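You operate a simulated robot arm through the tools that you are given. There is no shell and no other tool.

The job below is to be done with a simulated two-armed robot. You get a single attempt, and the scene is never put back.

TASK
Swap the jig's valve for the blue-banded one and clamp it.
Fine: The valves stand open, caps in the parts tray. Free both jig clamps first, stand the black-banded valve on the bench, seat the new one square, lock both clamps. Set down upright: what you pick out.

It is judged by the outcome, as a careful person would: the job done as asked, and still so three seconds after it is handed in. It fails if anything else is knocked over, pushed out of place, dropped, spilled or broken. Lids that push on must go on centred and level and be pressed home; caps that screw on are set level and turned clockwise until they are tight.

THE ROBOT
Two 6-joint arms with fingered hands on one trunk that stands fixed in place. Base frame: the origin is at the foot of the trunk, x ahead of it, y to its left, z up. Readings come in cm, rad, newtons and seconds.
The left shoulder is at [2, 15.7, 82.9], the right one opposite. With the tool pointing down near the work surface each hand reaches from about 10 to 80 cm from the base axis, measured 20 degrees to its own side. Payload 4.1 kg a hand.
The TCP of each hand is the grasp point between the finger pads, 3.3 cm short of the fingertips. In the tool frame z runs along the fingers and y along their closing line. Largest opening 11.2 cm; the body of the gripper starts 3.9 cm behind the TCP. The gripper is a hand of 4 fingers: y runs from the thumb to the fingers, the wrist lies at [-1.6, -11.8, -20] in the tool frame, and closing takes about 1.5 s.
Orientation is that of the tool frame in the base frame, as [roll, pitch, yaw] about the fixed x, y, z axes, in that order (R = Rz(yaw) Ry(pitch) Rx(roll)). With the fingers straight down and the wrist toward the robot, the tool's x, y and z point along [0, 1, 0], [1, 0, 0] and [0, 0, -1] of the base frame.

THE INTERFACE
- The arms move only by the tool send_rows. It takes "left_targets", "right_targets" or both (then of equal length, played together; a hand with none holds still); each is a list of rows, each a list of 6 numbers: the shift along the tool's x, y, z in cm, then the turn, a rotation vector about the tool's x, y, z in degrees. In form: [[tx, ty, tz, wx, wy, wz], ...]. A call has 1 to 20 rows; each row is the pose to reach, as a shift and turn from the pose commanded when the call began, along the tool's axes at that moment. "left_grip" and "right_grip" are, for a hand that has rows, the gripper command, from -1 (fully open) to 1 (shut), values between in proportion, set as the call begins (left out, the last holds). Rows are played at 5 a second. More than 5 cm and 0.15 rad between two rows, or a gripper value outside its range, and nothing of the call is played. Where a pose cannot be reached the arm comes as near as it can. A force on the tool above 40 N (or 10 N above the force at the start of the call, whichever is more), or a blocked arm, ends the call early, and 0.2 s more pass. The fingers move at their own pace (about 7.2 cm/s each) and stop on an object; they squeeze with about 32 N. The grip force told is the motor's: it shows also when the fingers shut on nothing. Time passes only in rows, and 0.2 s behind the last, so rows that repeat a pose let the fingers close. The reply holds the time, the measured pose of the TCP, the force on the tool along the base axes, the opening and the grip force, in the units named above and with some noise, with the torque about the TCP (base axes, N m) and any sound that the robot's microphone picked up.
- Cameras (640 x 400 px; columns grow to the right, rows downward): "scene" is now at [5.82, -2.5, 147.39]; the picture's right is [-0.27, -0.96, 0.00], its down [-0.44, 0.13, -0.89] and it looks along [0.85, -0.24, -0.46] (base axes); focal length 309 px, centre (320, 200). "left" rides on the left gripper at [-6.6, -8.9, -13] in its tool frame; the picture's right is [-0.79, -0.29, 0.54], its down [0.55, -0.71, 0.44] and it looks along [0.26, 0.64, 0.72] (tool axes); focal length 247 px, centre (320, 200). "right" rides on the right gripper at [6.6, -8.9, -13] in its tool frame; the picture's right is [-0.79, 0.29, -0.54], its down [-0.55, -0.71, 0.44] and it looks along [-0.26, 0.64, 0.72] (tool axes); focal length 247 px, centre (320, 200). There is no depth. A picture from a camera that has moved, and an enlarged one, comes with that camera's place and axes in the base frame and with its lens.
- snapshot(camera): a new picture of that camera. No time passes.
- set_fingers(index, middle, ring, thumb_bend, thumb_turn, hand): sets how far each is bent, from 0 (flat) to 1 (curled in); at 0.3 the hand is open as for a grip, at 0.7 the pads meet at the TCP. One left out holds its place. A second passes; each finger stops where it meets its share of the squeeze, and holds until it gets a number again. A gripper value or a shape takes the hand back. It gives what a move gives, with no picture; readings hold the bend of each and the force on the fingers (four entries, about 0 where the hand has none), thumb and palm. thumb_turn goes from beside the hand (0) to across from the fingers (1), as for a grip.
- preshape(shape, hand): the hand has 4 fingers and takes this shape, open, in about a second: jaw (thumb against the fingers, like two jaws); tri (thumb and two fingers); tip (a fingertip pinch); poke (one finger out to press); point (the index stretched); flat (the hand flat); cup (the hand cupped); fist (a fist). The gripper value then closes the fingers along that shape, each until it touches; the sizes above hold for jaw. It gives what a move gives, with no picture.
- pan_tilt(pan, tilt): turns the head with the scene camera to pan (to the left, within 1.501 rad either way) and tilt (down, from -0.506 to 1.204), counted from straight ahead of the robot. It gives what a move gives.
- close_up(camera, box): a new picture of the part [left, top, right, bottom] of that camera's present view, enlarged. No time passes.
- sign_off(): hands the job in; it is judged then, once.

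Places have to be worked out from the pictures, the camera data and where the tool is seen. Open the grippers and draw the arms clear of the work before you hand the job in, unless the task says otherwise.

The tools are called after "Request:" by a JSON object that holds its "method" and its "body". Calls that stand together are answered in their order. send_rows: Moves the arms, as the interface text tells. Its arguments: {"type":"object","properties":{"left_targets":{"type":"array"},"left_grip":{"type":"number"},"right_targets":{"type":"array"},"right_grip":{"type":"number"}},"required":[]} The other tools are called the same way: preshape (shape, hand) gives the hand a shape; set_fingers (index, middle, ring, thumb_bend, thumb_turn, hand) moves the fingers one by one; pan_tilt (pan, tilt) turns the head that bears the scene camera; snapshot (camera) takes a picture; close_up (camera, box) takes an enlarged picture of a part of a camera's view; sign_off () hands the job in.

At the start:

```text
t: 0.0
left_tcp_pos: [31.88, 3.58, 131.13]
left_ee_rot: [3.14, 0.0, 1.358]
left_force: [-0.2, -0.2, -0.1]
left_moment: [-0.03, 0.02, -0.02]
left_grip_width: 11.18
left_gripper_force: 0.0
left_shape: jaw
left_bend: [0.3, 0.3, 0.3, 0.3, 0.98]
left_finger forces: [0.1, 0.0, 0.0, 0.0, 0.0, 0.0]
right_tcp_pos: [39.47, -24.14, 126.37]
right_ee_rot: [-3.142, -0.001, 1.355]
right_force: [0.4, -0.4, 0.1]
right_moment: [-0.01, -0.03, -0.02]
right_grip_width: 11.16
right_gripper_force: 0.1
right_shape: jaw
right_bend: [0.3, 0.3, 0.3, 0.3, 0.98]
right_finger forces: [0.1, 0.1, 0.0, 0.1, 0.0, 0.0]
head pan, tilt: [-0.278, 0.478]
```

scene: 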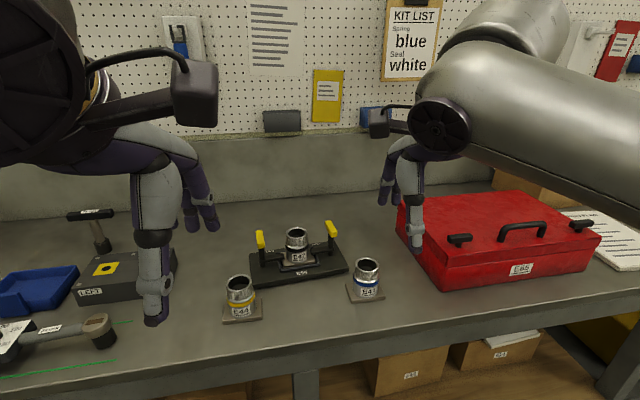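
right: 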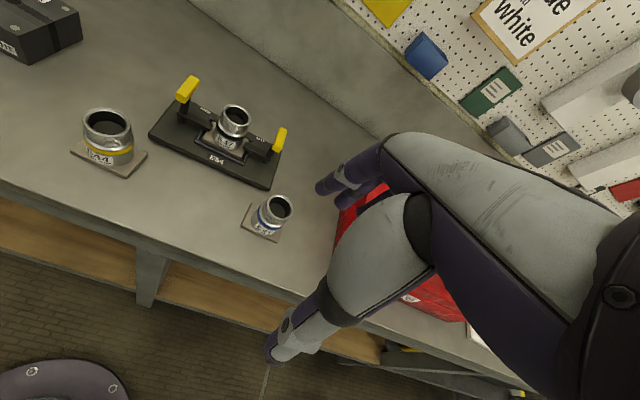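
left: 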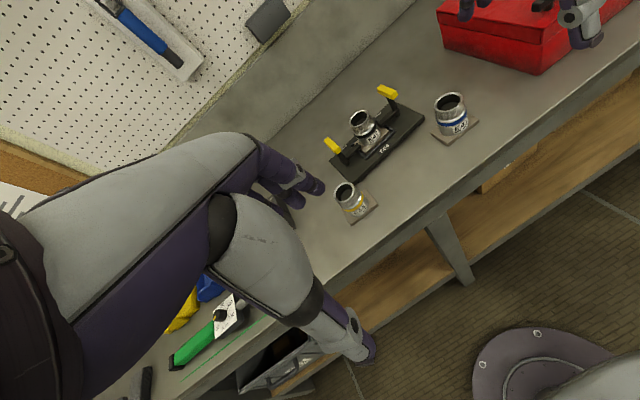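

I start by looking closer at the jig, its clamps and the valves before moving anything.

Request:
{"method": "close_up", "body": {"camera": "scene", "box": [210, 200, 400, 330]}}

Request:
{"method": "close_up", "body": {"camera": "right", "box": [60, 60, 320, 250]}}

Request:
{"method": "close_up", "body": {"camera": "left", "box": [310, 70, 500, 230]}}

```text
3.08 times, centred on (305, 265) of scene
camera zoom: at [5.82, -2.5, 147.39], right [-0.27, -0.96, 0.0], down [-0.44, 0.13, -0.89], along [0.85, -0.24, -0.46], focal length 951 px, centre (366, 0)
```

zoom: 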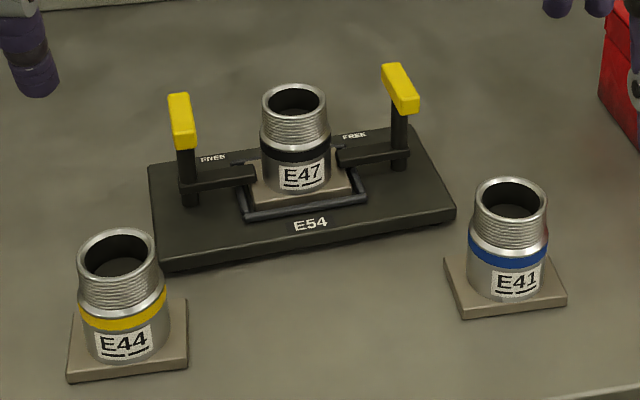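

```text
2.11 times, centred on (190, 155) of right
camera zoom: at [32.24, -15.88, 139.45], right [0.11, -0.84, 0.54], down [-0.81, -0.39, -0.44], along [0.57, -0.39, -0.72], focal length 520 px, centre (594, 295)
```

zoom: 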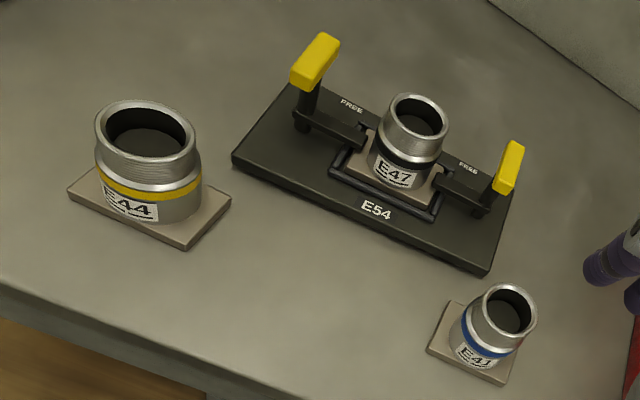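

```text
2.50 times, centred on (405, 150) of left
camera zoom: at [21.81, -0.96, 144.01], right [-0.45, -0.71, -0.54], down [-0.57, 0.69, -0.44], along [0.68, 0.11, -0.72], focal length 617 px, centre (108, 325)
```

zoom: 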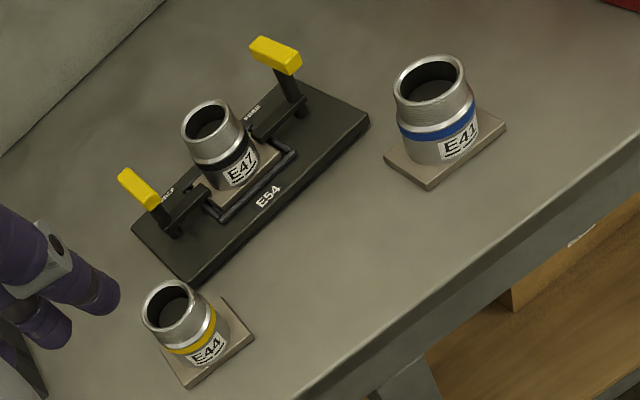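

The jig (E54) lies about x 63–75, y −3…−26, with the black valve near [69, −15]; E41 (blue) is near [56, −27.5] and E44 (yellow) near [58, 0]. The clamp posts are near [68, −5.5] and [68, −23]. I move the right hand high over the front of the jig for a nearer look at the clamps.

Request:
{"method": "send_rows", "body": {"right_targets": [[0.9, 2.5, 1, 0, 0, -2], [1.8, 5, 2, 0, 0, -4], [2.7, 7.4, 3, 0, 0, -6], [3.6, 9.9, 4, 0, 0, -8], [4.5, 12.3, 5, 0, 0, -10], [5.3, 14.7, 6, 0, 0, -12.4], [5.3, 14.7, 6, 0, 0, -12.4]]}}

Request:
{"method": "snapshot", "body": {"camera": "right"}}

Request:
{"method": "snapshot", "body": {"camera": "scene"}}

```text
t: 1.6
left_tcp_pos: [31.92, 3.45, 131.04]
left_ee_rot: [3.14, 0.0, 1.356]
left_force: [0.0, 0.0, -0.3]
left_moment: [0.01, 0.01, -0.02]
left_grip_width: 11.18
left_gripper_force: 0.1
left_shape: jaw
left_bend: [0.3, 0.3, 0.3, 0.3, 0.98]
left_finger forces: [0.1, 0.0, 0.0, 0.0, 0.0, 0.0]
right_tcp_pos: [55.19, -22.25, 120.39]
right_ee_rot: [-3.141, 0.001, 1.573]
right_force: [-0.2, 0.1, 0.6]
right_moment: [0.03, -0.05, -0.01]
right_grip_width: 11.17
right_gripper_force: 0.1
right_shape: jaw
right_bend: [0.3, 0.3, 0.3, 0.3, 0.98]
right_finger forces: [0.0, 0.0, 0.0, 0.0, 0.0, 0.0]
head pan, tilt: [-0.278, 0.478]
```

```text
taken
camera right: at [46.2, -15.64, 133.45], right [0.29, -0.79, 0.54], down [-0.71, -0.55, -0.44], along [0.64, -0.26, -0.72], focal length 247 px, centre (320, 200)
```

right: 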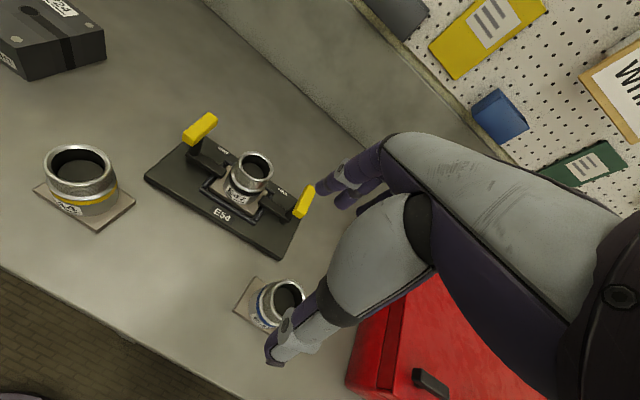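

```text
taken
```

scene: 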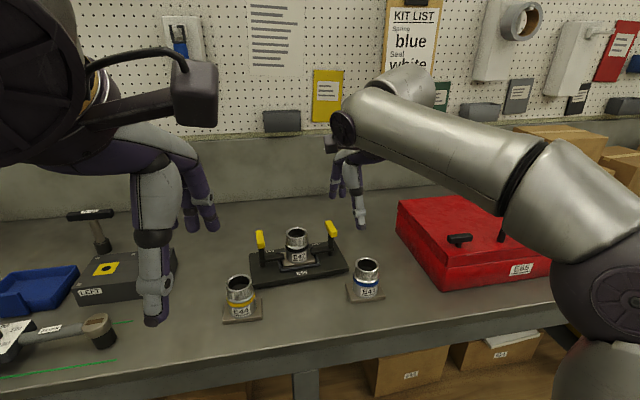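

The jig is now in clear view from the right hand camera; I enlarge it to understand the clamp mechanism.

Request:
{"method": "close_up", "body": {"camera": "right", "box": [140, 105, 320, 265]}}

Request:
{"method": "close_up", "body": {"camera": "scene", "box": [240, 210, 360, 295]}}

Request:
{"method": "close_up", "body": {"camera": "right", "box": [175, 105, 255, 175]}}

Request:
{"method": "close_up", "body": {"camera": "right", "box": [230, 150, 330, 250]}}

```text
2.50 times, centred on (230, 185) of right
camera zoom: at [46.2, -15.64, 133.45], right [0.29, -0.79, 0.54], down [-0.71, -0.55, -0.44], along [0.64, -0.26, -0.72], focal length 617 px, centre (545, 238)
```

zoom: 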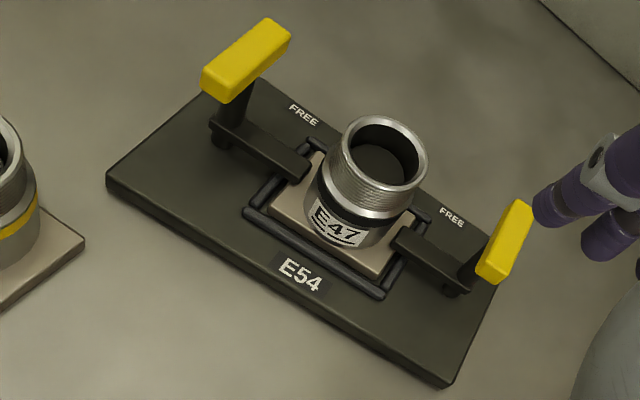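

```text
4.71 times, centred on (300, 252) of scene
camera zoom: at [5.81, -2.5, 147.39], right [-0.27, -0.96, 0.0], down [-0.44, 0.13, -0.89], along [0.85, -0.24, -0.46], focal length 1455 px, centre (414, -47)
```

zoom: 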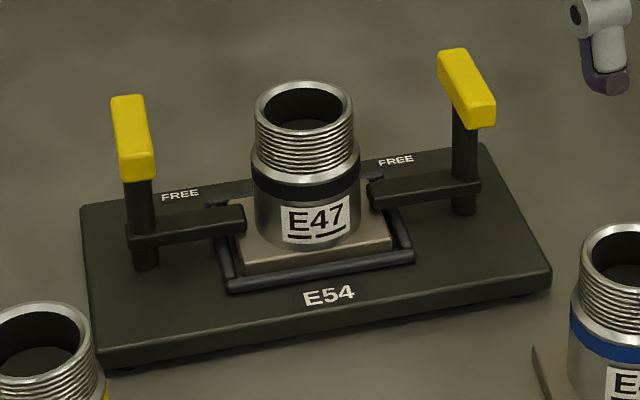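

```text
5.71 times, centred on (215, 140) of right
camera zoom: at [46.2, -15.64, 133.45], right [0.29, -0.79, 0.54], down [-0.71, -0.55, -0.44], along [0.64, -0.26, -0.72], focal length 1411 px, centre (920, 543)
```

zoom: 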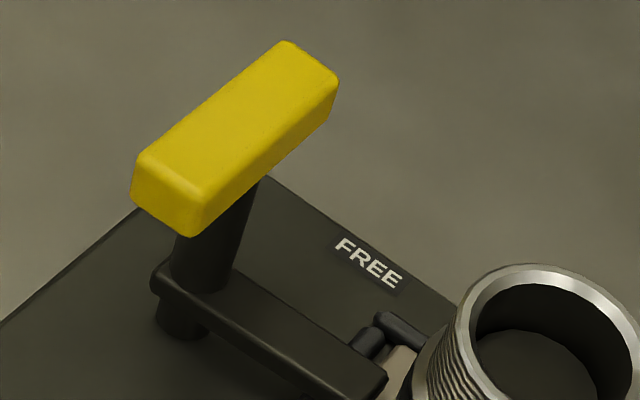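

```text
4.00 times, centred on (280, 200) of right
camera zoom: at [46.2, -15.64, 133.45], right [0.29, -0.79, 0.54], down [-0.71, -0.55, -0.44], along [0.64, -0.26, -0.72], focal length 988 px, centre (480, 200)
```

zoom: 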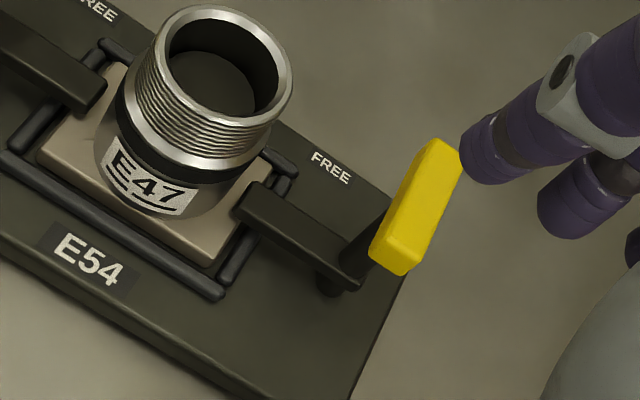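

The clamps are swing arms on vertical posts with yellow T-handles on top (the bars must swing to the rear FREE marks). The left handle is near [71, −5.6, 103.7]. I try the "poke" shape on the right hand up here, clear of everything, to see which finger sticks out and where.

Request:
{"method": "preshape", "body": {"shape": "poke", "hand": "right"}}

Request:
{"method": "snapshot", "body": {"camera": "right"}}

Request:
{"method": "close_up", "body": {"camera": "scene", "box": [280, 100, 440, 240]}}

```text
t: 2.5
left_tcp_pos: [31.83, 3.54, 131.17]
left_ee_rot: [3.141, -0.001, 1.356]
left_force: [0.7, 0.5, -0.3]
left_moment: [-0.01, -0.02, -0.02]
left_grip_width: 11.19
left_gripper_force: 0.1
left_shape: jaw
left_bend: [0.3, 0.3, 0.3, 0.3, 0.98]
left_finger forces: [0.0, 0.0, 0.1, 0.1, 0.0, 0.0]
right_tcp_pos: [55.11, -22.17, 120.48]
right_ee_rot: [3.141, 0.0, 1.574]
right_force: [0.7, 0.4, -0.6]
right_moment: [-0.02, -0.02, 0.01]
right_grip_width: 0.0
right_gripper_force: 0.0
right_shape: poke
right_bend: [0.7, 0.7, 0.99, 1.0, 1.0]
right_finger forces: [0.0, 0.0, 0.0, 0.1, 0.0, 0.1]
head pan, tilt: [-0.278, 0.478]
```

```text
taken
camera right: at [46.19, -15.62, 133.45], right [0.29, -0.79, 0.54], down [-0.71, -0.55, -0.44], along [0.64, -0.26, -0.72], focal length 247 px, centre (320, 200)
```

right: 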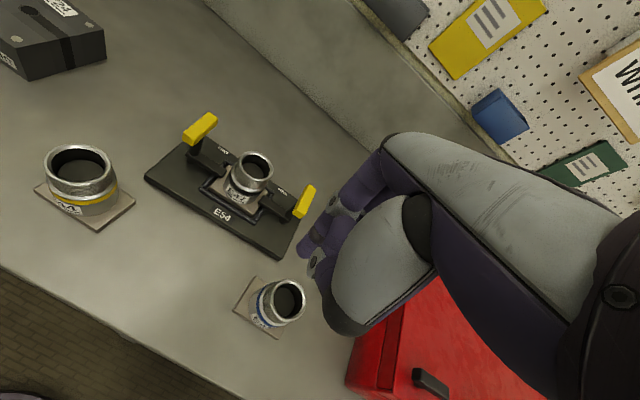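

```text
2.86 times, centred on (360, 170) of scene
camera zoom: at [5.82, -2.5, 147.39], right [-0.27, -0.96, 0.0], down [-0.44, 0.13, -0.89], along [0.85, -0.24, -0.46], focal length 883 px, centre (206, 286)
```

zoom: 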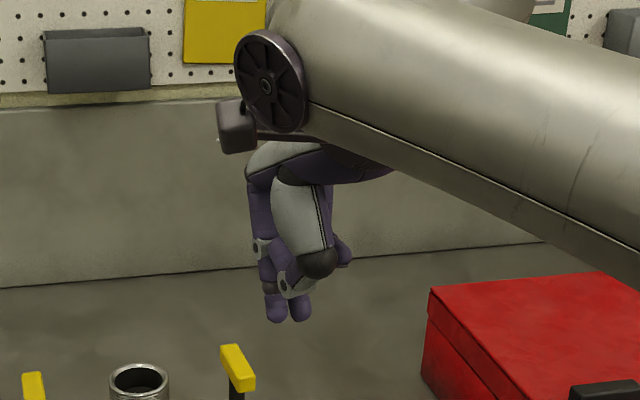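

In "poke" the index and middle fingers point down together at the TCP. I will free the right clamp by pushing the front end of its T-handle inward and back, i.e. clockwise about its post near [70.5, −24]. First I move the right hand to a spot outside the front of that handle, turned 45° and still above it.

Request:
{"method": "send_rows", "body": {"right_targets": [[-1.2, 1.5, 2, 0, 0, -7.5], [-2.4, 3, 4, 0, 0, -15], [-3.6, 4.6, 6, 0, 0, -22.5], [-4.8, 6.2, 8, 0, 0, -30], [-6, 7.8, 10, 0, 0, -37.5], [-7, 9, 12, 0, 0, -45], [-7, 9, 12, 0, 0, -45]]}}

Request:
{"method": "snapshot", "body": {"camera": "right"}}

Request:
{"method": "snapshot", "body": {"camera": "scene"}}

```text
t: 4.1
left_tcp_pos: [32.06, 3.51, 131.06]
left_ee_rot: [3.139, -0.001, 1.356]
left_force: [0.8, 0.3, 0.2]
left_moment: [0.02, -0.02, 0.03]
left_grip_width: 11.15
left_gripper_force: 0.0
left_shape: jaw
left_bend: [0.3, 0.3, 0.3, 0.3, 0.98]
left_finger forces: [0.1, 0.0, 0.0, 0.0, 0.1, 0.0]
right_tcp_pos: [64.01, -29.12, 108.47]
right_ee_rot: [-3.141, 0.0, 2.361]
right_force: [0.6, 0.1, -0.4]
right_moment: [-0.01, -0.04, 0.02]
right_grip_width: 0.01
right_gripper_force: 0.1
right_shape: poke
right_bend: [0.7, 0.7, 0.99, 1.0, 1.0]
right_finger forces: [0.1, 0.0, 0.0, 0.0, 0.0, 0.0]
head pan, tilt: [-0.278, 0.478]
```

```text
taken
camera right: at [52.99, -30.83, 121.48], right [0.76, -0.36, 0.54], down [-0.11, -0.89, -0.44], along [0.64, 0.27, -0.72], focal length 247 px, centre (320, 200)
```

right: 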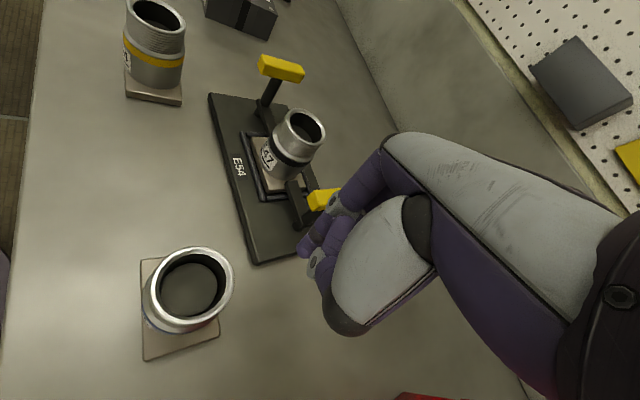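

```text
taken
```

scene: 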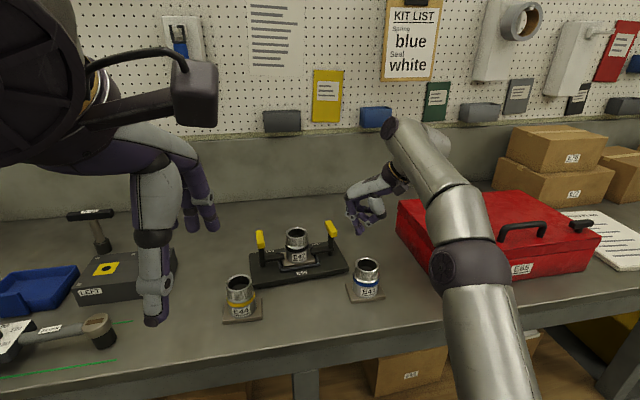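

The pose was reached well. I enlarge both views to compare the fingertips with the right handle.

Request:
{"method": "close_up", "body": {"camera": "scene", "box": [270, 170, 400, 300]}}

Request:
{"method": "close_up", "body": {"camera": "right", "box": [200, 40, 400, 290]}}

Request:
{"method": "close_up", "body": {"camera": "left", "box": [310, 50, 510, 210]}}

```text
3.08 times, centred on (335, 235) of scene
camera zoom: at [5.81, -2.49, 147.39], right [-0.27, -0.96, 0.0], down [-0.44, 0.13, -0.89], along [0.85, -0.24, -0.46], focal length 951 px, centre (274, 92)
```

zoom: 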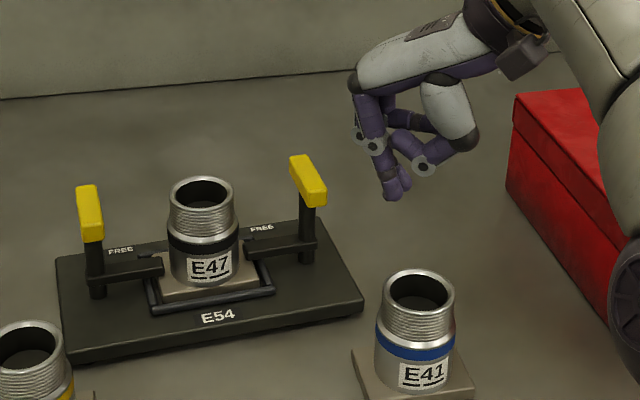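

```text
1.60 times, centred on (300, 165) of right
camera zoom: at [52.99, -30.83, 121.48], right [0.76, -0.36, 0.54], down [-0.11, -0.89, -0.44], along [0.64, 0.27, -0.72], focal length 395 px, centre (352, 256)
```

zoom: 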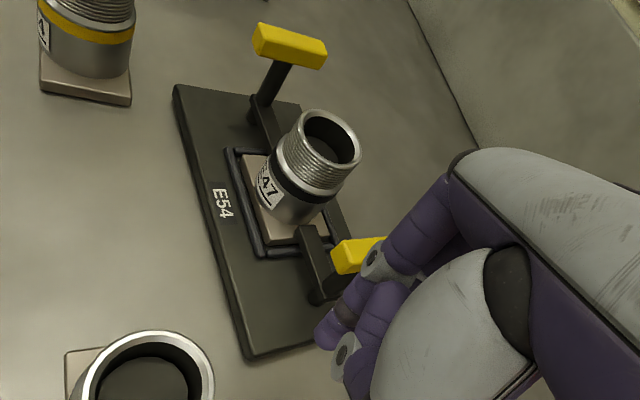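

```text
2.50 times, centred on (410, 130) of left
camera zoom: at [21.79, -0.96, 144.01], right [-0.45, -0.71, -0.54], down [-0.57, 0.69, -0.44], along [0.68, 0.11, -0.72], focal length 617 px, centre (95, 375)
```

zoom: 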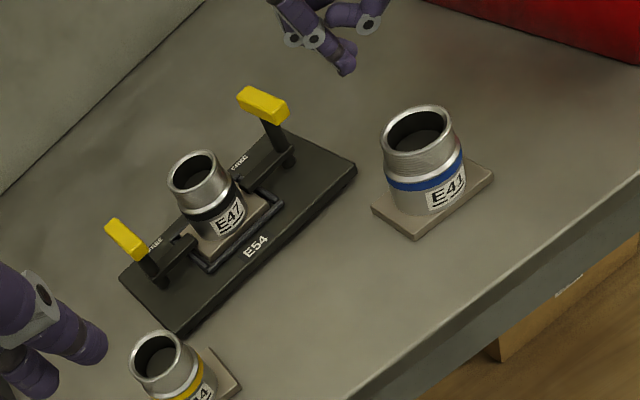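

Fingertip projection matches the readings. My refined estimates: valve E47 top at [70.9, −14.9, 103.3], handles at [70.6, −5.7] and [70.7, −24.1] with tops about z 104.2. I lower the two fingers beside the outer front corner of the right handle, still about 2 cm clear of it.

Request:
{"method": "send_rows", "body": {"right_targets": [[-0.1, 1.0, 1.5, 0, 0, 0], [-0.2, 2.0, 3.0, 0, 0, 0], [-0.3, 2.8, 4.6, 0, 0, 0], [-0.3, 2.8, 4.6, 0, 0, 0]]}}

Request:
{"method": "close_up", "body": {"camera": "scene", "box": [270, 170, 400, 300]}}

Request:
{"method": "close_up", "body": {"camera": "right", "box": [200, 40, 400, 290]}}

Request:
{"method": "close_up", "body": {"camera": "left", "box": [310, 50, 510, 210]}}

```text
t: 5.1
left_tcp_pos: [31.9, 3.54, 131.1]
left_ee_rot: [3.14, 0.0, 1.357]
left_force: [-0.2, 0.2, -0.5]
left_moment: [0.0, 0.02, 0.0]
left_grip_width: 11.11
left_gripper_force: 0.1
left_shape: jaw
left_bend: [0.3, 0.3, 0.3, 0.3, 0.98]
left_finger forces: [0.0, 0.0, 0.0, 0.0, 0.1, 0.1]
right_tcp_pos: [66.19, -27.52, 103.91]
right_ee_rot: [3.141, 0.0, 2.357]
right_force: [0.0, 0.0, -0.1]
right_moment: [0.03, -0.04, 0.0]
right_grip_width: 0.01
right_gripper_force: 0.2
right_shape: poke
right_bend: [0.7, 0.7, 0.99, 1.0, 1.0]
right_finger forces: [0.1, 0.1, 0.0, 0.0, 0.0, 0.0]
head pan, tilt: [-0.278, 0.478]
```

```text
3.08 times, centred on (335, 235) of scene
camera zoom: at [5.82, -2.5, 147.39], right [-0.27, -0.96, 0.0], down [-0.44, 0.13, -0.89], along [0.85, -0.24, -0.46], focal length 951 px, centre (274, 92)
```

zoom: 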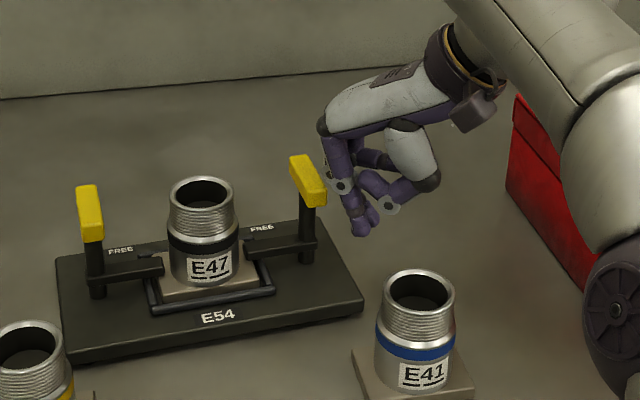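

```text
1.60 times, centred on (300, 165) of right
camera zoom: at [55.21, -29.18, 116.82], right [0.76, -0.36, 0.54], down [-0.11, -0.89, -0.44], along [0.64, 0.27, -0.72], focal length 395 px, centre (352, 256)
```

zoom: 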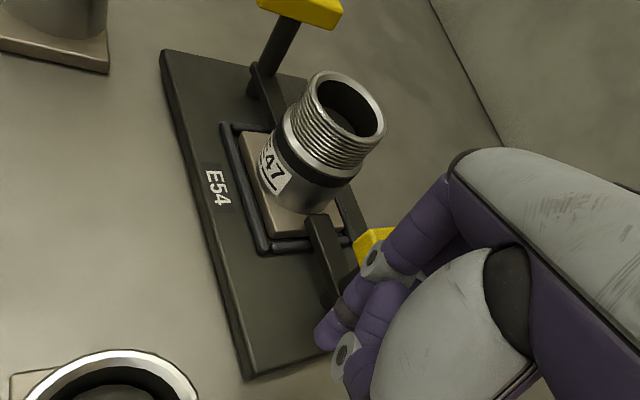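

```text
2.50 times, centred on (410, 130) of left
camera zoom: at [21.8, -0.96, 144.01], right [-0.45, -0.71, -0.54], down [-0.57, 0.69, -0.44], along [0.68, 0.11, -0.72], focal length 617 px, centre (95, 375)
```

zoom: 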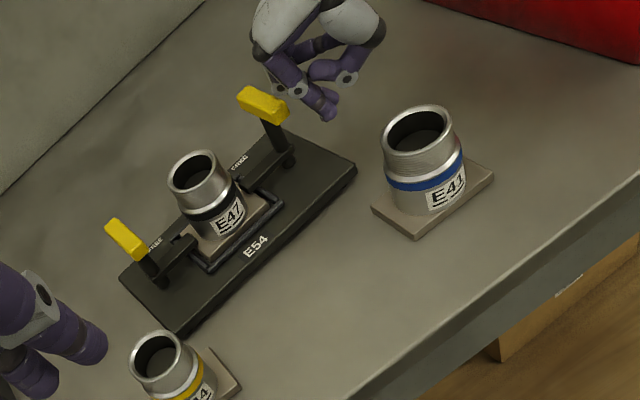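

The fingers are beside the handle with free space all round (forces near zero). Now I push slowly toward the post, expecting the handle to turn about 45° clockwise.

Request:
{"method": "send_rows", "body": {"right_targets": [[0.2, 0.6, -0.5, 0, 0, 0], [0.4, 1.2, -0.7, 0, 0, 0], [0.6, 1.8, -0.7, 0, 0, 0], [0.8, 2.3, -0.7, 0, 0, 0], [0.9, 2.8, -0.7, 0, 0, 0], [1.1, 3.3, -0.7, 0, 0, 0], [1.2, 3.8, -0.7, 0, 0, 0]]}}

Request:
{"method": "close_up", "body": {"camera": "scene", "box": [270, 170, 400, 300]}}

Request:
{"method": "close_up", "body": {"camera": "left", "box": [310, 50, 510, 210]}}

```text
t: 6.7
left_tcp_pos: [31.7, 3.54, 131.17]
left_ee_rot: [3.138, 0.001, 1.353]
left_force: [-0.8, -0.3, -0.9]
left_moment: [0.01, 0.04, -0.04]
left_grip_width: 11.19
left_gripper_force: 0.1
left_shape: jaw
left_bend: [0.3, 0.3, 0.3, 0.3, 0.98]
left_finger forces: [0.0, 0.0, 0.0, 0.0, 0.0, 0.0]
right_tcp_pos: [67.9, -23.87, 104.65]
right_ee_rot: [-3.141, 0.0, 2.357]
right_force: [-16.6, -2.7, 11.7]
right_moment: [-0.02, -0.17, -0.05]
right_grip_width: 0.0
right_gripper_force: 0.0
right_shape: poke
right_bend: [0.7, 0.7, 0.99, 1.0, 1.0]
right_finger forces: [0.0, 20.2, 0.0, 0.1, 0.0, 0.0]
head pan, tilt: [-0.278, 0.478]
```

```text
3.08 times, centred on (335, 235) of scene
camera zoom: at [5.73, -2.5, 147.4], right [-0.27, -0.96, 0.0], down [-0.44, 0.13, -0.89], along [0.85, -0.24, -0.46], focal length 951 px, centre (274, 92)
```

zoom: 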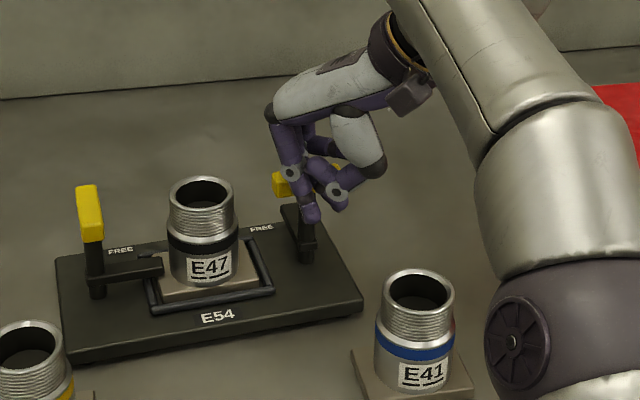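

```text
2.50 times, centred on (410, 130) of left
camera zoom: at [21.72, -0.96, 144.02], right [-0.45, -0.71, -0.54], down [-0.57, 0.69, -0.44], along [0.69, 0.11, -0.72], focal length 617 px, centre (95, 375)
```

zoom: 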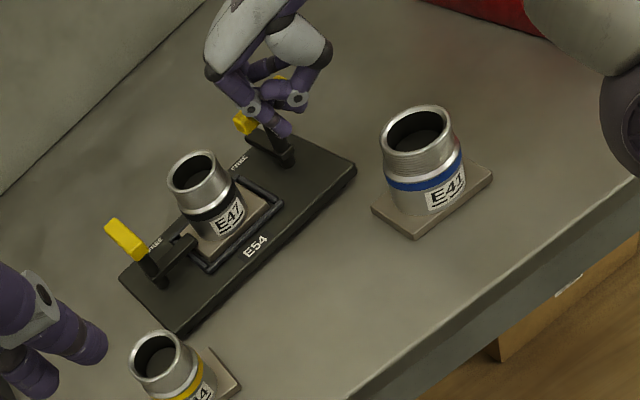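

The clamp bar has swung toward FREE and the jig has not shifted. I look closely to see how far it has turned before finishing the swing.

Request:
{"method": "close_up", "body": {"camera": "scene", "box": [310, 200, 370, 260]}}

Request:
{"method": "close_up", "body": {"camera": "right", "box": [200, 40, 400, 290]}}

Request:
{"method": "close_up", "body": {"camera": "left", "box": [370, 60, 440, 130]}}

```text
6.67 times, centred on (340, 230) of scene
camera zoom: at [5.73, -2.5, 147.4], right [-0.27, -0.96, 0.0], down [-0.44, 0.13, -0.89], along [0.85, -0.24, -0.46], focal length 2061 px, centre (187, 0)
```

zoom: 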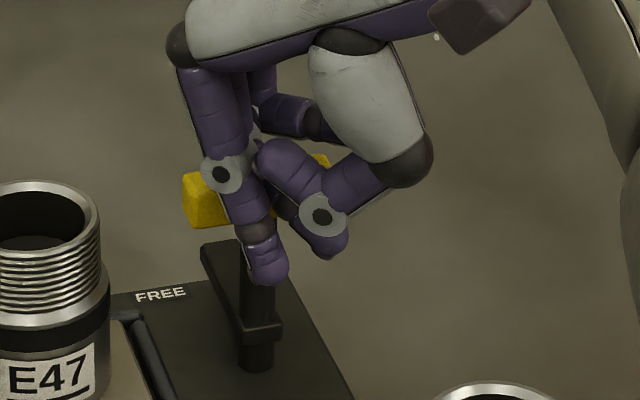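

```text
1.60 times, centred on (300, 165) of right
camera zoom: at [56.99, -25.46, 117.62], right [0.76, -0.36, 0.54], down [-0.11, -0.89, -0.44], along [0.64, 0.27, -0.72], focal length 395 px, centre (352, 256)
```

zoom: 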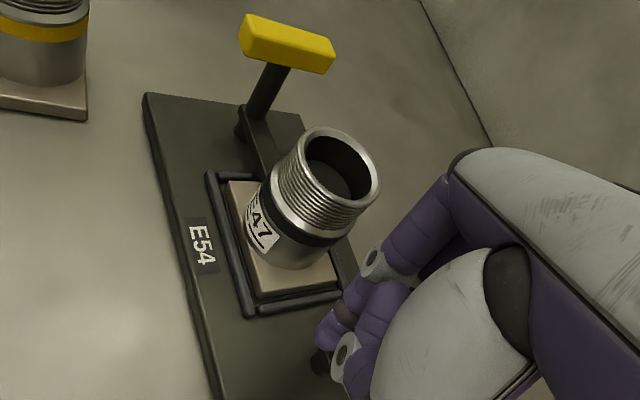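

```text
5.71 times, centred on (405, 95) of left
camera zoom: at [21.72, -0.96, 144.02], right [-0.45, -0.71, -0.54], down [-0.57, 0.69, -0.44], along [0.69, 0.11, -0.72], focal length 1411 px, centre (-166, 800)
```

zoom: 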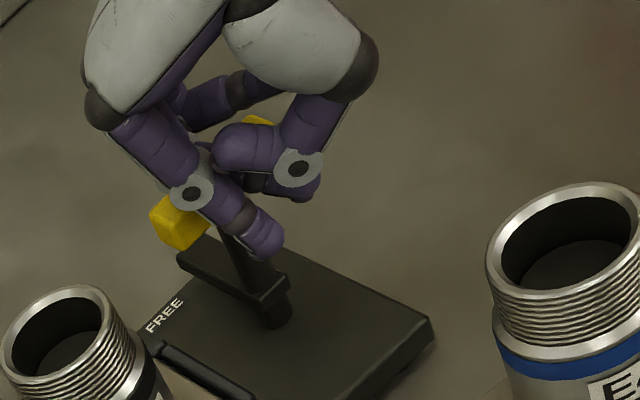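

The right bar now points straight back by its FREE mark and the push force rose to 17 N, so it is at its stop. I back the fingers straight off and then raise the hand and draw it to the right, out of the left arm's way.

Request:
{"method": "send_rows", "body": {"right_targets": [[-0.2, -1.0, 0, 0, 0, 0], [-0.4, -2.2, 0, 0, 0, 0], [-0.6, -3.6, 0, 0, 0, 0], [-0.6, -4.5, -1.5, 0, 0, 0], [-1, -5.5, -4, 0, 0, 4], [-2, -7.5, -7, 0, 0, 10], [-4, -10, -9.5, 0, 0, 17], [-6, -12.5, -12, 0, 0, 24], [-7.5, -15, -14, 0, 0, 30], [-7.5, -15, -14, 0, 0, 30]]}}

Request:
{"method": "snapshot", "body": {"camera": "scene"}}

Request:
{"method": "close_up", "body": {"camera": "scene", "box": [240, 200, 360, 295]}}

Request:
{"method": "snapshot", "body": {"camera": "right"}}

```text
t: 8.9
left_tcp_pos: [31.82, 3.53, 131.06]
left_ee_rot: [3.139, 0.001, 1.356]
left_force: [0.3, 0.1, -0.7]
left_moment: [-0.02, 0.04, -0.01]
left_grip_width: 11.17
left_gripper_force: 0.1
left_shape: jaw
left_bend: [0.3, 0.3, 0.3, 0.3, 0.98]
left_finger forces: [0.0, 0.1, 0.0, 0.1, 0.1, 0.0]
right_tcp_pos: [61.03, -38.89, 116.98]
right_ee_rot: [-3.14, 0.001, 1.832]
right_force: [0.2, 0.5, 1.0]
right_moment: [0.02, -0.03, -0.04]
right_grip_width: 0.02
right_gripper_force: 0.0
right_shape: poke
right_bend: [0.7, 0.7, 0.99, 1.0, 1.0]
right_finger forces: [0.0, 0.0, 0.0, 0.0, 0.0, 0.0]
right hand out of reach, approached as far as the arm can: row 7, 8, 9, 10
head pan, tilt: [-0.278, 0.478]
```

```text
taken
```

scene: 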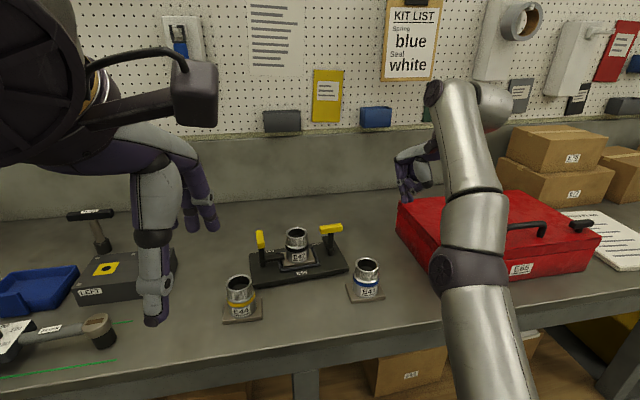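

```text
4.21 times, centred on (300, 248) of scene
camera zoom: at [5.83, -2.49, 147.39], right [-0.27, -0.96, 0.0], down [-0.44, 0.13, -0.89], along [0.85, -0.24, -0.46], focal length 1302 px, centre (404, 0)
```

zoom: 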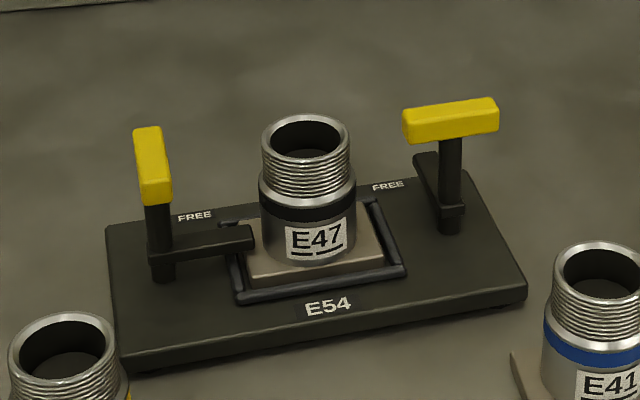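

```text
taken
camera right: at [50.76, -34.93, 130.07], right [0.48, -0.69, 0.54], down [-0.54, -0.72, -0.44], along [0.69, -0.08, -0.72], focal length 247 px, centre (320, 200)
```

right: 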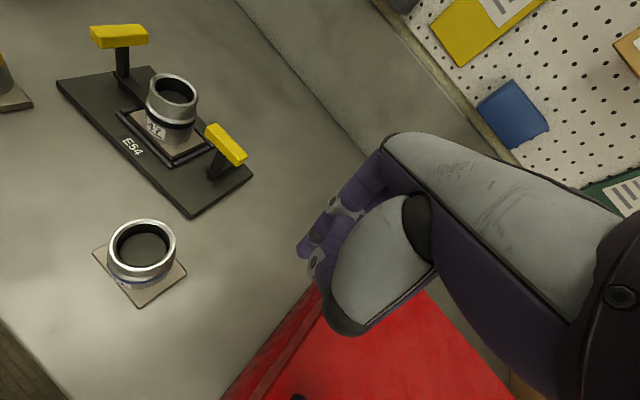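

The right clamp is free (bar pointing back, handle across) and nothing else moved. Now I shape the left hand the same way and bring it over toward the left clamp, high above E44 first.

Request:
{"method": "preshape", "body": {"shape": "poke", "hand": "left"}}

Request:
{"method": "send_rows", "body": {"left_targets": [[0.4, 3.0, 1.9, 0, 0, 3.3], [0.8, 6.0, 3.8, 0, 0, 6.5], [1.2, 9.0, 5.7, 0, 0, 9.8], [1.6, 12.0, 7.6, 0, 0, 13], [2.0, 15.0, 9.5, 0, 0, 16.3], [2.4, 18.0, 11.4, 0, 0, 19.6], [2.8, 21.0, 13.3, 0, 0, 22.9], [3.2, 24.0, 15.2, 0, 0, 26.1], [3.6, 27.0, 17.1, 0, 0, 29.4], [4.0, 30.0, 19.0, 0, 0, 32.7], [4.0, 30.0, 19.0, 0, 0, 32.7]]}}

Request:
{"method": "snapshot", "body": {"camera": "scene"}}

Request:
{"method": "snapshot", "body": {"camera": "left"}}

Request:
{"method": "snapshot", "body": {"camera": "right"}}

```text
t: 9.8
left_tcp_pos: [31.89, 3.53, 131.13]
left_ee_rot: [3.14, 0.002, 1.355]
left_force: [0.7, -0.3, -1.2]
left_moment: [0.01, 0.02, -0.01]
left_grip_width: 0.01
left_gripper_force: 0.1
left_shape: poke
left_bend: [0.7, 0.7, 0.99, 1.0, 1.0]
left_finger forces: [0.0, 0.0, 0.0, 0.1, 0.0, 0.0]
right_tcp_pos: [61.07, -39.0, 117.12]
right_ee_rot: [-3.141, 0.001, 1.834]
right_force: [-0.3, -0.5, 0.5]
right_moment: [0.06, 0.04, -0.01]
right_grip_width: 0.0
right_gripper_force: 0.1
right_shape: poke
right_bend: [0.7, 0.7, 0.99, 1.0, 1.0]
right_finger forces: [0.1, 0.0, 0.0, 0.0, 0.1, 0.1]
head pan, tilt: [-0.278, 0.478]
```

```text
t: 12.2
left_tcp_pos: [61.99, 1.02, 112.12]
left_ee_rot: [3.14, -0.003, 0.784]
left_force: [-0.7, -0.9, -0.2]
left_moment: [0.01, 0.02, 0.0]
left_grip_width: 0.0
left_gripper_force: 0.1
left_shape: poke
left_bend: [0.7, 0.7, 0.99, 1.0, 1.0]
left_finger forces: [0.0, 0.0, 0.0, 0.0, 0.0, 0.0]
right_tcp_pos: [61.01, -38.94, 117.04]
right_ee_rot: [3.141, -0.001, 1.834]
right_force: [-0.2, 0.1, 0.9]
right_moment: [0.01, 0.02, 0.0]
right_grip_width: 0.0
right_gripper_force: 0.0
right_shape: poke
right_bend: [0.7, 0.7, 0.99, 1.0, 1.0]
right_finger forces: [0.0, 0.0, 0.0, 0.1, 0.1, 0.0]
head pan, tilt: [-0.278, 0.478]
```

```text
taken
```

scene: 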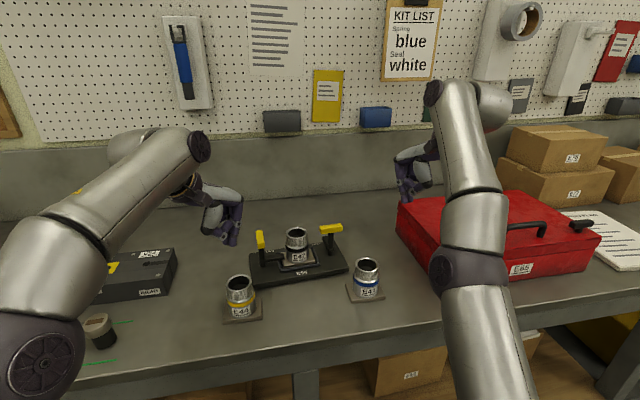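

```text
taken
camera left: at [51.12, 2.74, 125.08], right [-0.76, -0.36, -0.54], down [-0.11, 0.89, -0.44], along [0.64, -0.27, -0.72], focal length 247 px, centre (320, 200)
```

left: 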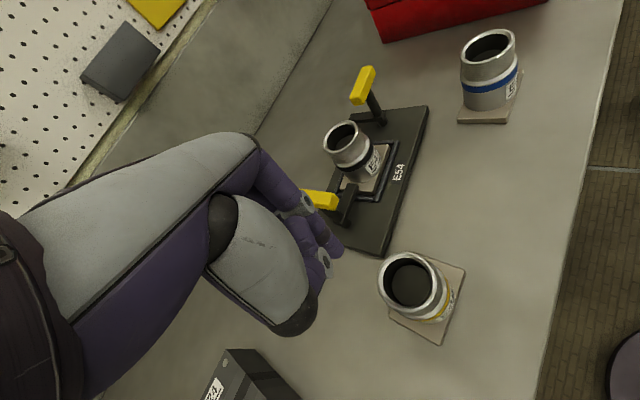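

```text
taken
camera right: at [50.76, -34.91, 130.05], right [0.48, -0.69, 0.54], down [-0.54, -0.72, -0.44], along [0.69, -0.08, -0.72], focal length 247 px, centre (320, 200)
```

right: 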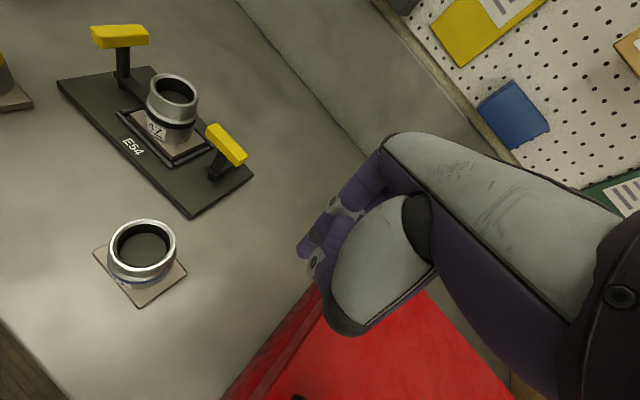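

The left hand is above and outside the left handle; E44 measures near [58.2, 0.3] with its top about z 101–102.8. I lower the left fingers next to the outer front corner of the left handle, keeping the tips a little higher than last time so the thumb clears E44.

Request:
{"method": "send_rows", "body": {"left_targets": [[0.1, 1.5, 2.0, 0, 0, 0], [0.3, 3.0, 3.6, 0, 0, 0], [0.45, 4.6, 5.2, 0, 0, 0], [0.57, 5.9, 6.8, 0, 0, 0], [0.57, 5.9, 6.8, 0, 0, 0]]}}

Request:
{"method": "close_up", "body": {"camera": "scene", "box": [190, 180, 350, 330]}}

Request:
{"method": "close_up", "body": {"camera": "left", "box": [240, 50, 480, 350]}}

Request:
{"method": "close_up", "body": {"camera": "right", "box": [0, 0, 260, 230]}}

```text
t: 13.4
left_tcp_pos: [66.68, -2.53, 105.4]
left_ee_rot: [3.14, -0.003, 0.785]
left_force: [0.2, -0.8, 0.0]
left_moment: [-0.02, -0.05, -0.01]
left_grip_width: 0.0
left_gripper_force: 0.0
left_shape: poke
left_bend: [0.7, 0.7, 0.99, 1.0, 1.0]
left_finger forces: [0.0, 0.0, 0.0, 0.0, 0.0, 0.0]
right_tcp_pos: [61.12, -38.97, 116.97]
right_ee_rot: [-3.141, 0.001, 1.836]
right_force: [-0.9, 0.8, -0.4]
right_moment: [-0.01, 0.01, 0.03]
right_grip_width: 0.0
right_gripper_force: 0.1
right_shape: poke
right_bend: [0.7, 0.7, 0.99, 1.0, 1.0]
right_finger forces: [0.0, 0.0, 0.0, 0.1, 0.0, 0.0]
head pan, tilt: [-0.278, 0.478]
```

```text
2.67 times, centred on (270, 255) of scene
camera zoom: at [5.82, -2.5, 147.39], right [-0.27, -0.96, 0.0], down [-0.44, 0.13, -0.89], along [0.85, -0.24, -0.46], focal length 824 px, centre (453, 53)
```

zoom: 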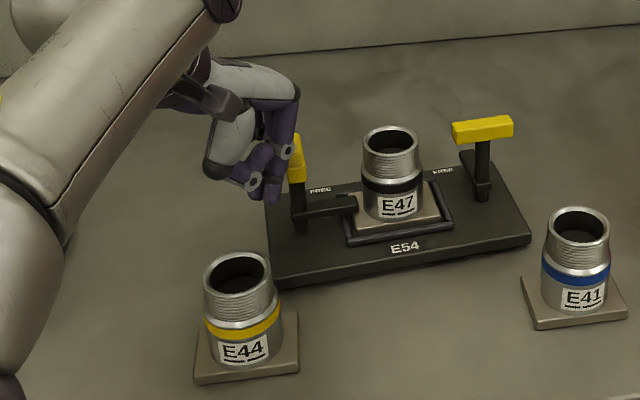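

```text
1.33 times, centred on (360, 200) of left
camera zoom: at [55.75, -0.95, 118.31], right [-0.76, -0.36, -0.54], down [-0.11, 0.89, -0.44], along [0.64, -0.27, -0.72], focal length 329 px, centre (267, 200)
```

zoom: 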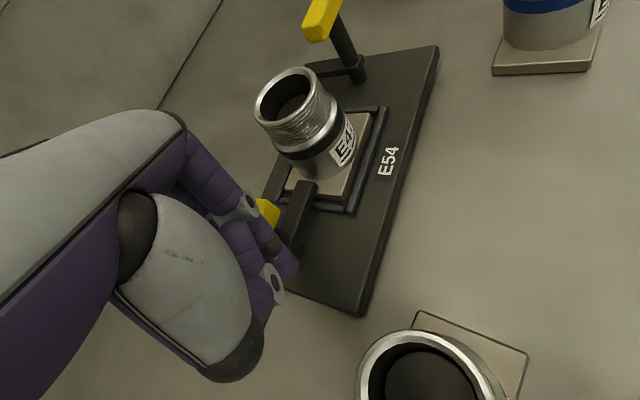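

```text
1.74 times, centred on (130, 115) of right
camera zoom: at [50.76, -34.91, 130.05], right [0.48, -0.69, 0.54], down [-0.54, -0.72, -0.44], along [0.69, -0.08, -0.72], focal length 430 px, centre (650, 348)
```

zoom: 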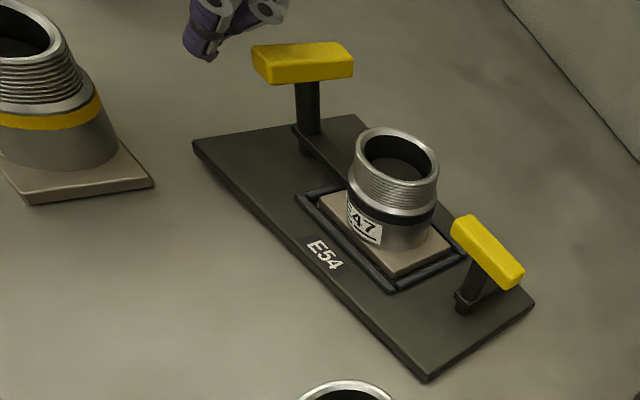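

The fingers sit just outside the front end of the left handle, clear of E44. I now push the mirror image of the right-hand stroke to swing the left clamp free.

Request:
{"method": "send_rows", "body": {"left_targets": [[-0.2, 0.5, 0.3, 0, 0, 0], [-0.5, 1.0, 0.4, 0, 0, 0], [-0.7, 1.5, 0.4, 0, 0, 0], [-0.9, 1.9, 0.4, 0, 0, 0], [-1.2, 2.4, 0.4, 0, 0, 0], [-1.4, 2.8, 0.4, 0, 0, 0], [-1.6, 3.2, 0.4, 0, 0, 0]]}}

Request:
{"method": "close_up", "body": {"camera": "scene", "box": [190, 180, 350, 330]}}

Request:
{"method": "close_up", "body": {"camera": "right", "box": [0, 0, 260, 230]}}

```text
t: 15.0
left_tcp_pos: [66.97, -5.89, 104.45]
left_ee_rot: [3.139, 0.001, 0.784]
left_force: [-2.0, 0.3, 0.6]
left_moment: [-0.02, -0.03, -0.02]
left_grip_width: 0.01
left_gripper_force: 0.1
left_shape: poke
left_bend: [0.7, 0.7, 0.99, 1.0, 1.0]
left_finger forces: [0.0, 1.8, 0.0, 0.0, 0.1, 0.0]
left hand out of reach, approached as far as the arm can: row 6, 7
right_tcp_pos: [61.17, -38.89, 117.13]
right_ee_rot: [3.14, 0.0, 1.833]
right_force: [0.3, -1.1, -0.3]
right_moment: [-0.02, 0.0, -0.01]
right_grip_width: 0.01
right_gripper_force: 0.1
right_shape: poke
right_bend: [0.7, 0.7, 0.99, 1.0, 1.0]
right_finger forces: [0.0, 0.0, 0.0, 0.0, 0.1, 0.1]
head pan, tilt: [-0.278, 0.478]
```

```text
2.67 times, centred on (270, 255) of scene
camera zoom: at [5.81, -2.49, 147.39], right [-0.27, -0.96, 0.0], down [-0.44, 0.13, -0.89], along [0.85, -0.24, -0.46], focal length 824 px, centre (453, 53)
```

zoom: 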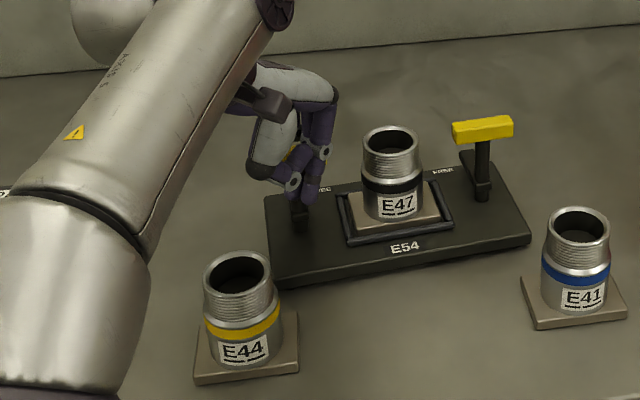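

```text
1.74 times, centred on (130, 115) of right
camera zoom: at [50.76, -34.91, 130.05], right [0.48, -0.69, 0.54], down [-0.54, -0.72, -0.44], along [0.69, -0.08, -0.72], focal length 430 px, centre (650, 348)
```

zoom: 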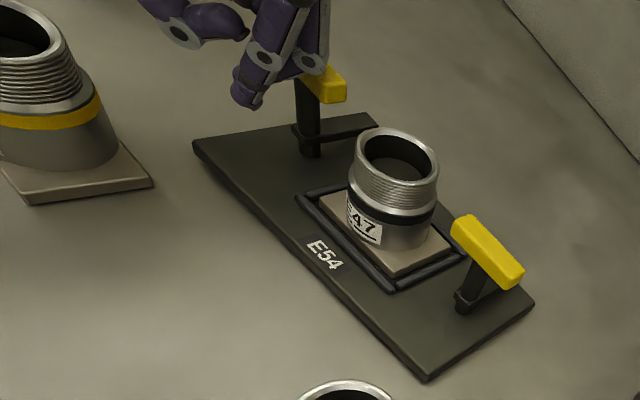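

The left clamp turned most of the way (about 65°) with only 2 N, but the left arm ran out of reach. I withdraw the left hand back and up, and will finish that swing with the right hand, which reaches there better.

Request:
{"method": "send_rows", "body": {"left_targets": [[0.2, -1.0, 0, 0, 0, 0], [0.4, -2.5, -0.5, 0, 0, 0], [0.6, -4.0, -2, 0, 0, 0], [0.6, -6.0, -4.5, 0, 0, 0], [0.6, -9.0, -7, 0, 0, 0], [0.6, -13.0, -10, 0, 0, -7], [0.6, -17.0, -12, 0, 0, -14], [0.6, -21.0, -14, 0, 0, -21], [0.6, -25.0, -16, 0, 0, -28], [0.6, -28.0, -18, 0, 0, -33]]}}

Request:
{"method": "snapshot", "body": {"camera": "scene"}}

Request:
{"method": "close_up", "body": {"camera": "right", "box": [0, 0, 260, 230]}}

Request:
{"method": "close_up", "body": {"camera": "scene", "box": [240, 200, 360, 295]}}

```text
t: 17.2
left_tcp_pos: [47.78, 14.49, 122.47]
left_ee_rot: [3.139, 0.0, 1.364]
left_force: [0.7, -0.3, -0.1]
left_moment: [-0.01, -0.01, -0.02]
left_grip_width: 0.01
left_gripper_force: 0.0
left_shape: poke
left_bend: [0.7, 0.7, 0.99, 1.0, 1.0]
left_finger forces: [0.0, 0.0, 0.0, 0.0, 0.1, 0.0]
right_tcp_pos: [61.07, -38.91, 117.01]
right_ee_rot: [3.14, -0.001, 1.833]
right_force: [-0.3, 0.5, 1.0]
right_moment: [0.02, 0.08, 0.01]
right_grip_width: 0.03
right_gripper_force: 0.1
right_shape: poke
right_bend: [0.7, 0.7, 0.99, 1.0, 1.0]
right_finger forces: [0.0, 0.0, 0.1, 0.0, 0.0, 0.1]
head pan, tilt: [-0.278, 0.478]
```

```text
taken
```

scene: 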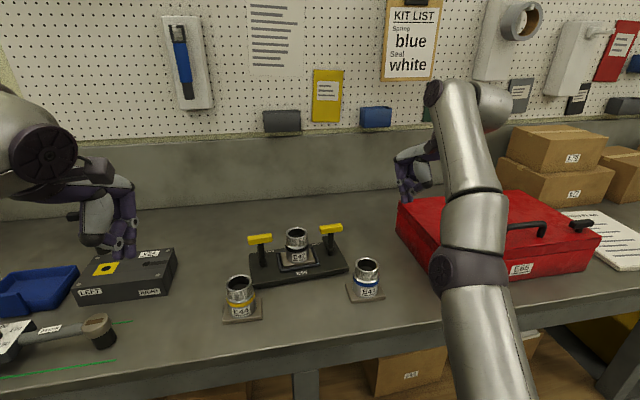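

```text
1.74 times, centred on (130, 115) of right
camera zoom: at [50.8, -34.93, 130.03], right [0.48, -0.69, 0.54], down [-0.54, -0.72, -0.44], along [0.69, -0.08, -0.72], focal length 430 px, centre (650, 348)
```

zoom: 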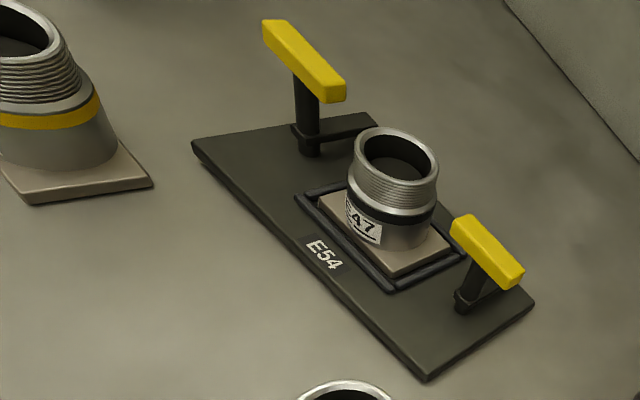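

```text
4.21 times, centred on (300, 248) of scene
camera zoom: at [5.86, -2.52, 147.39], right [-0.27, -0.96, 0.0], down [-0.44, 0.13, -0.89], along [0.85, -0.24, -0.46], focal length 1302 px, centre (404, 0)
```

zoom: 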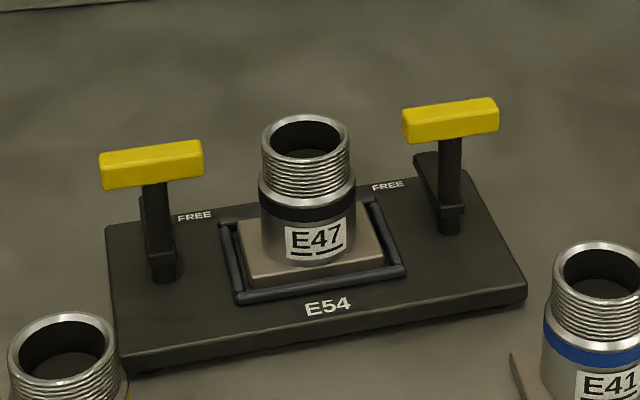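

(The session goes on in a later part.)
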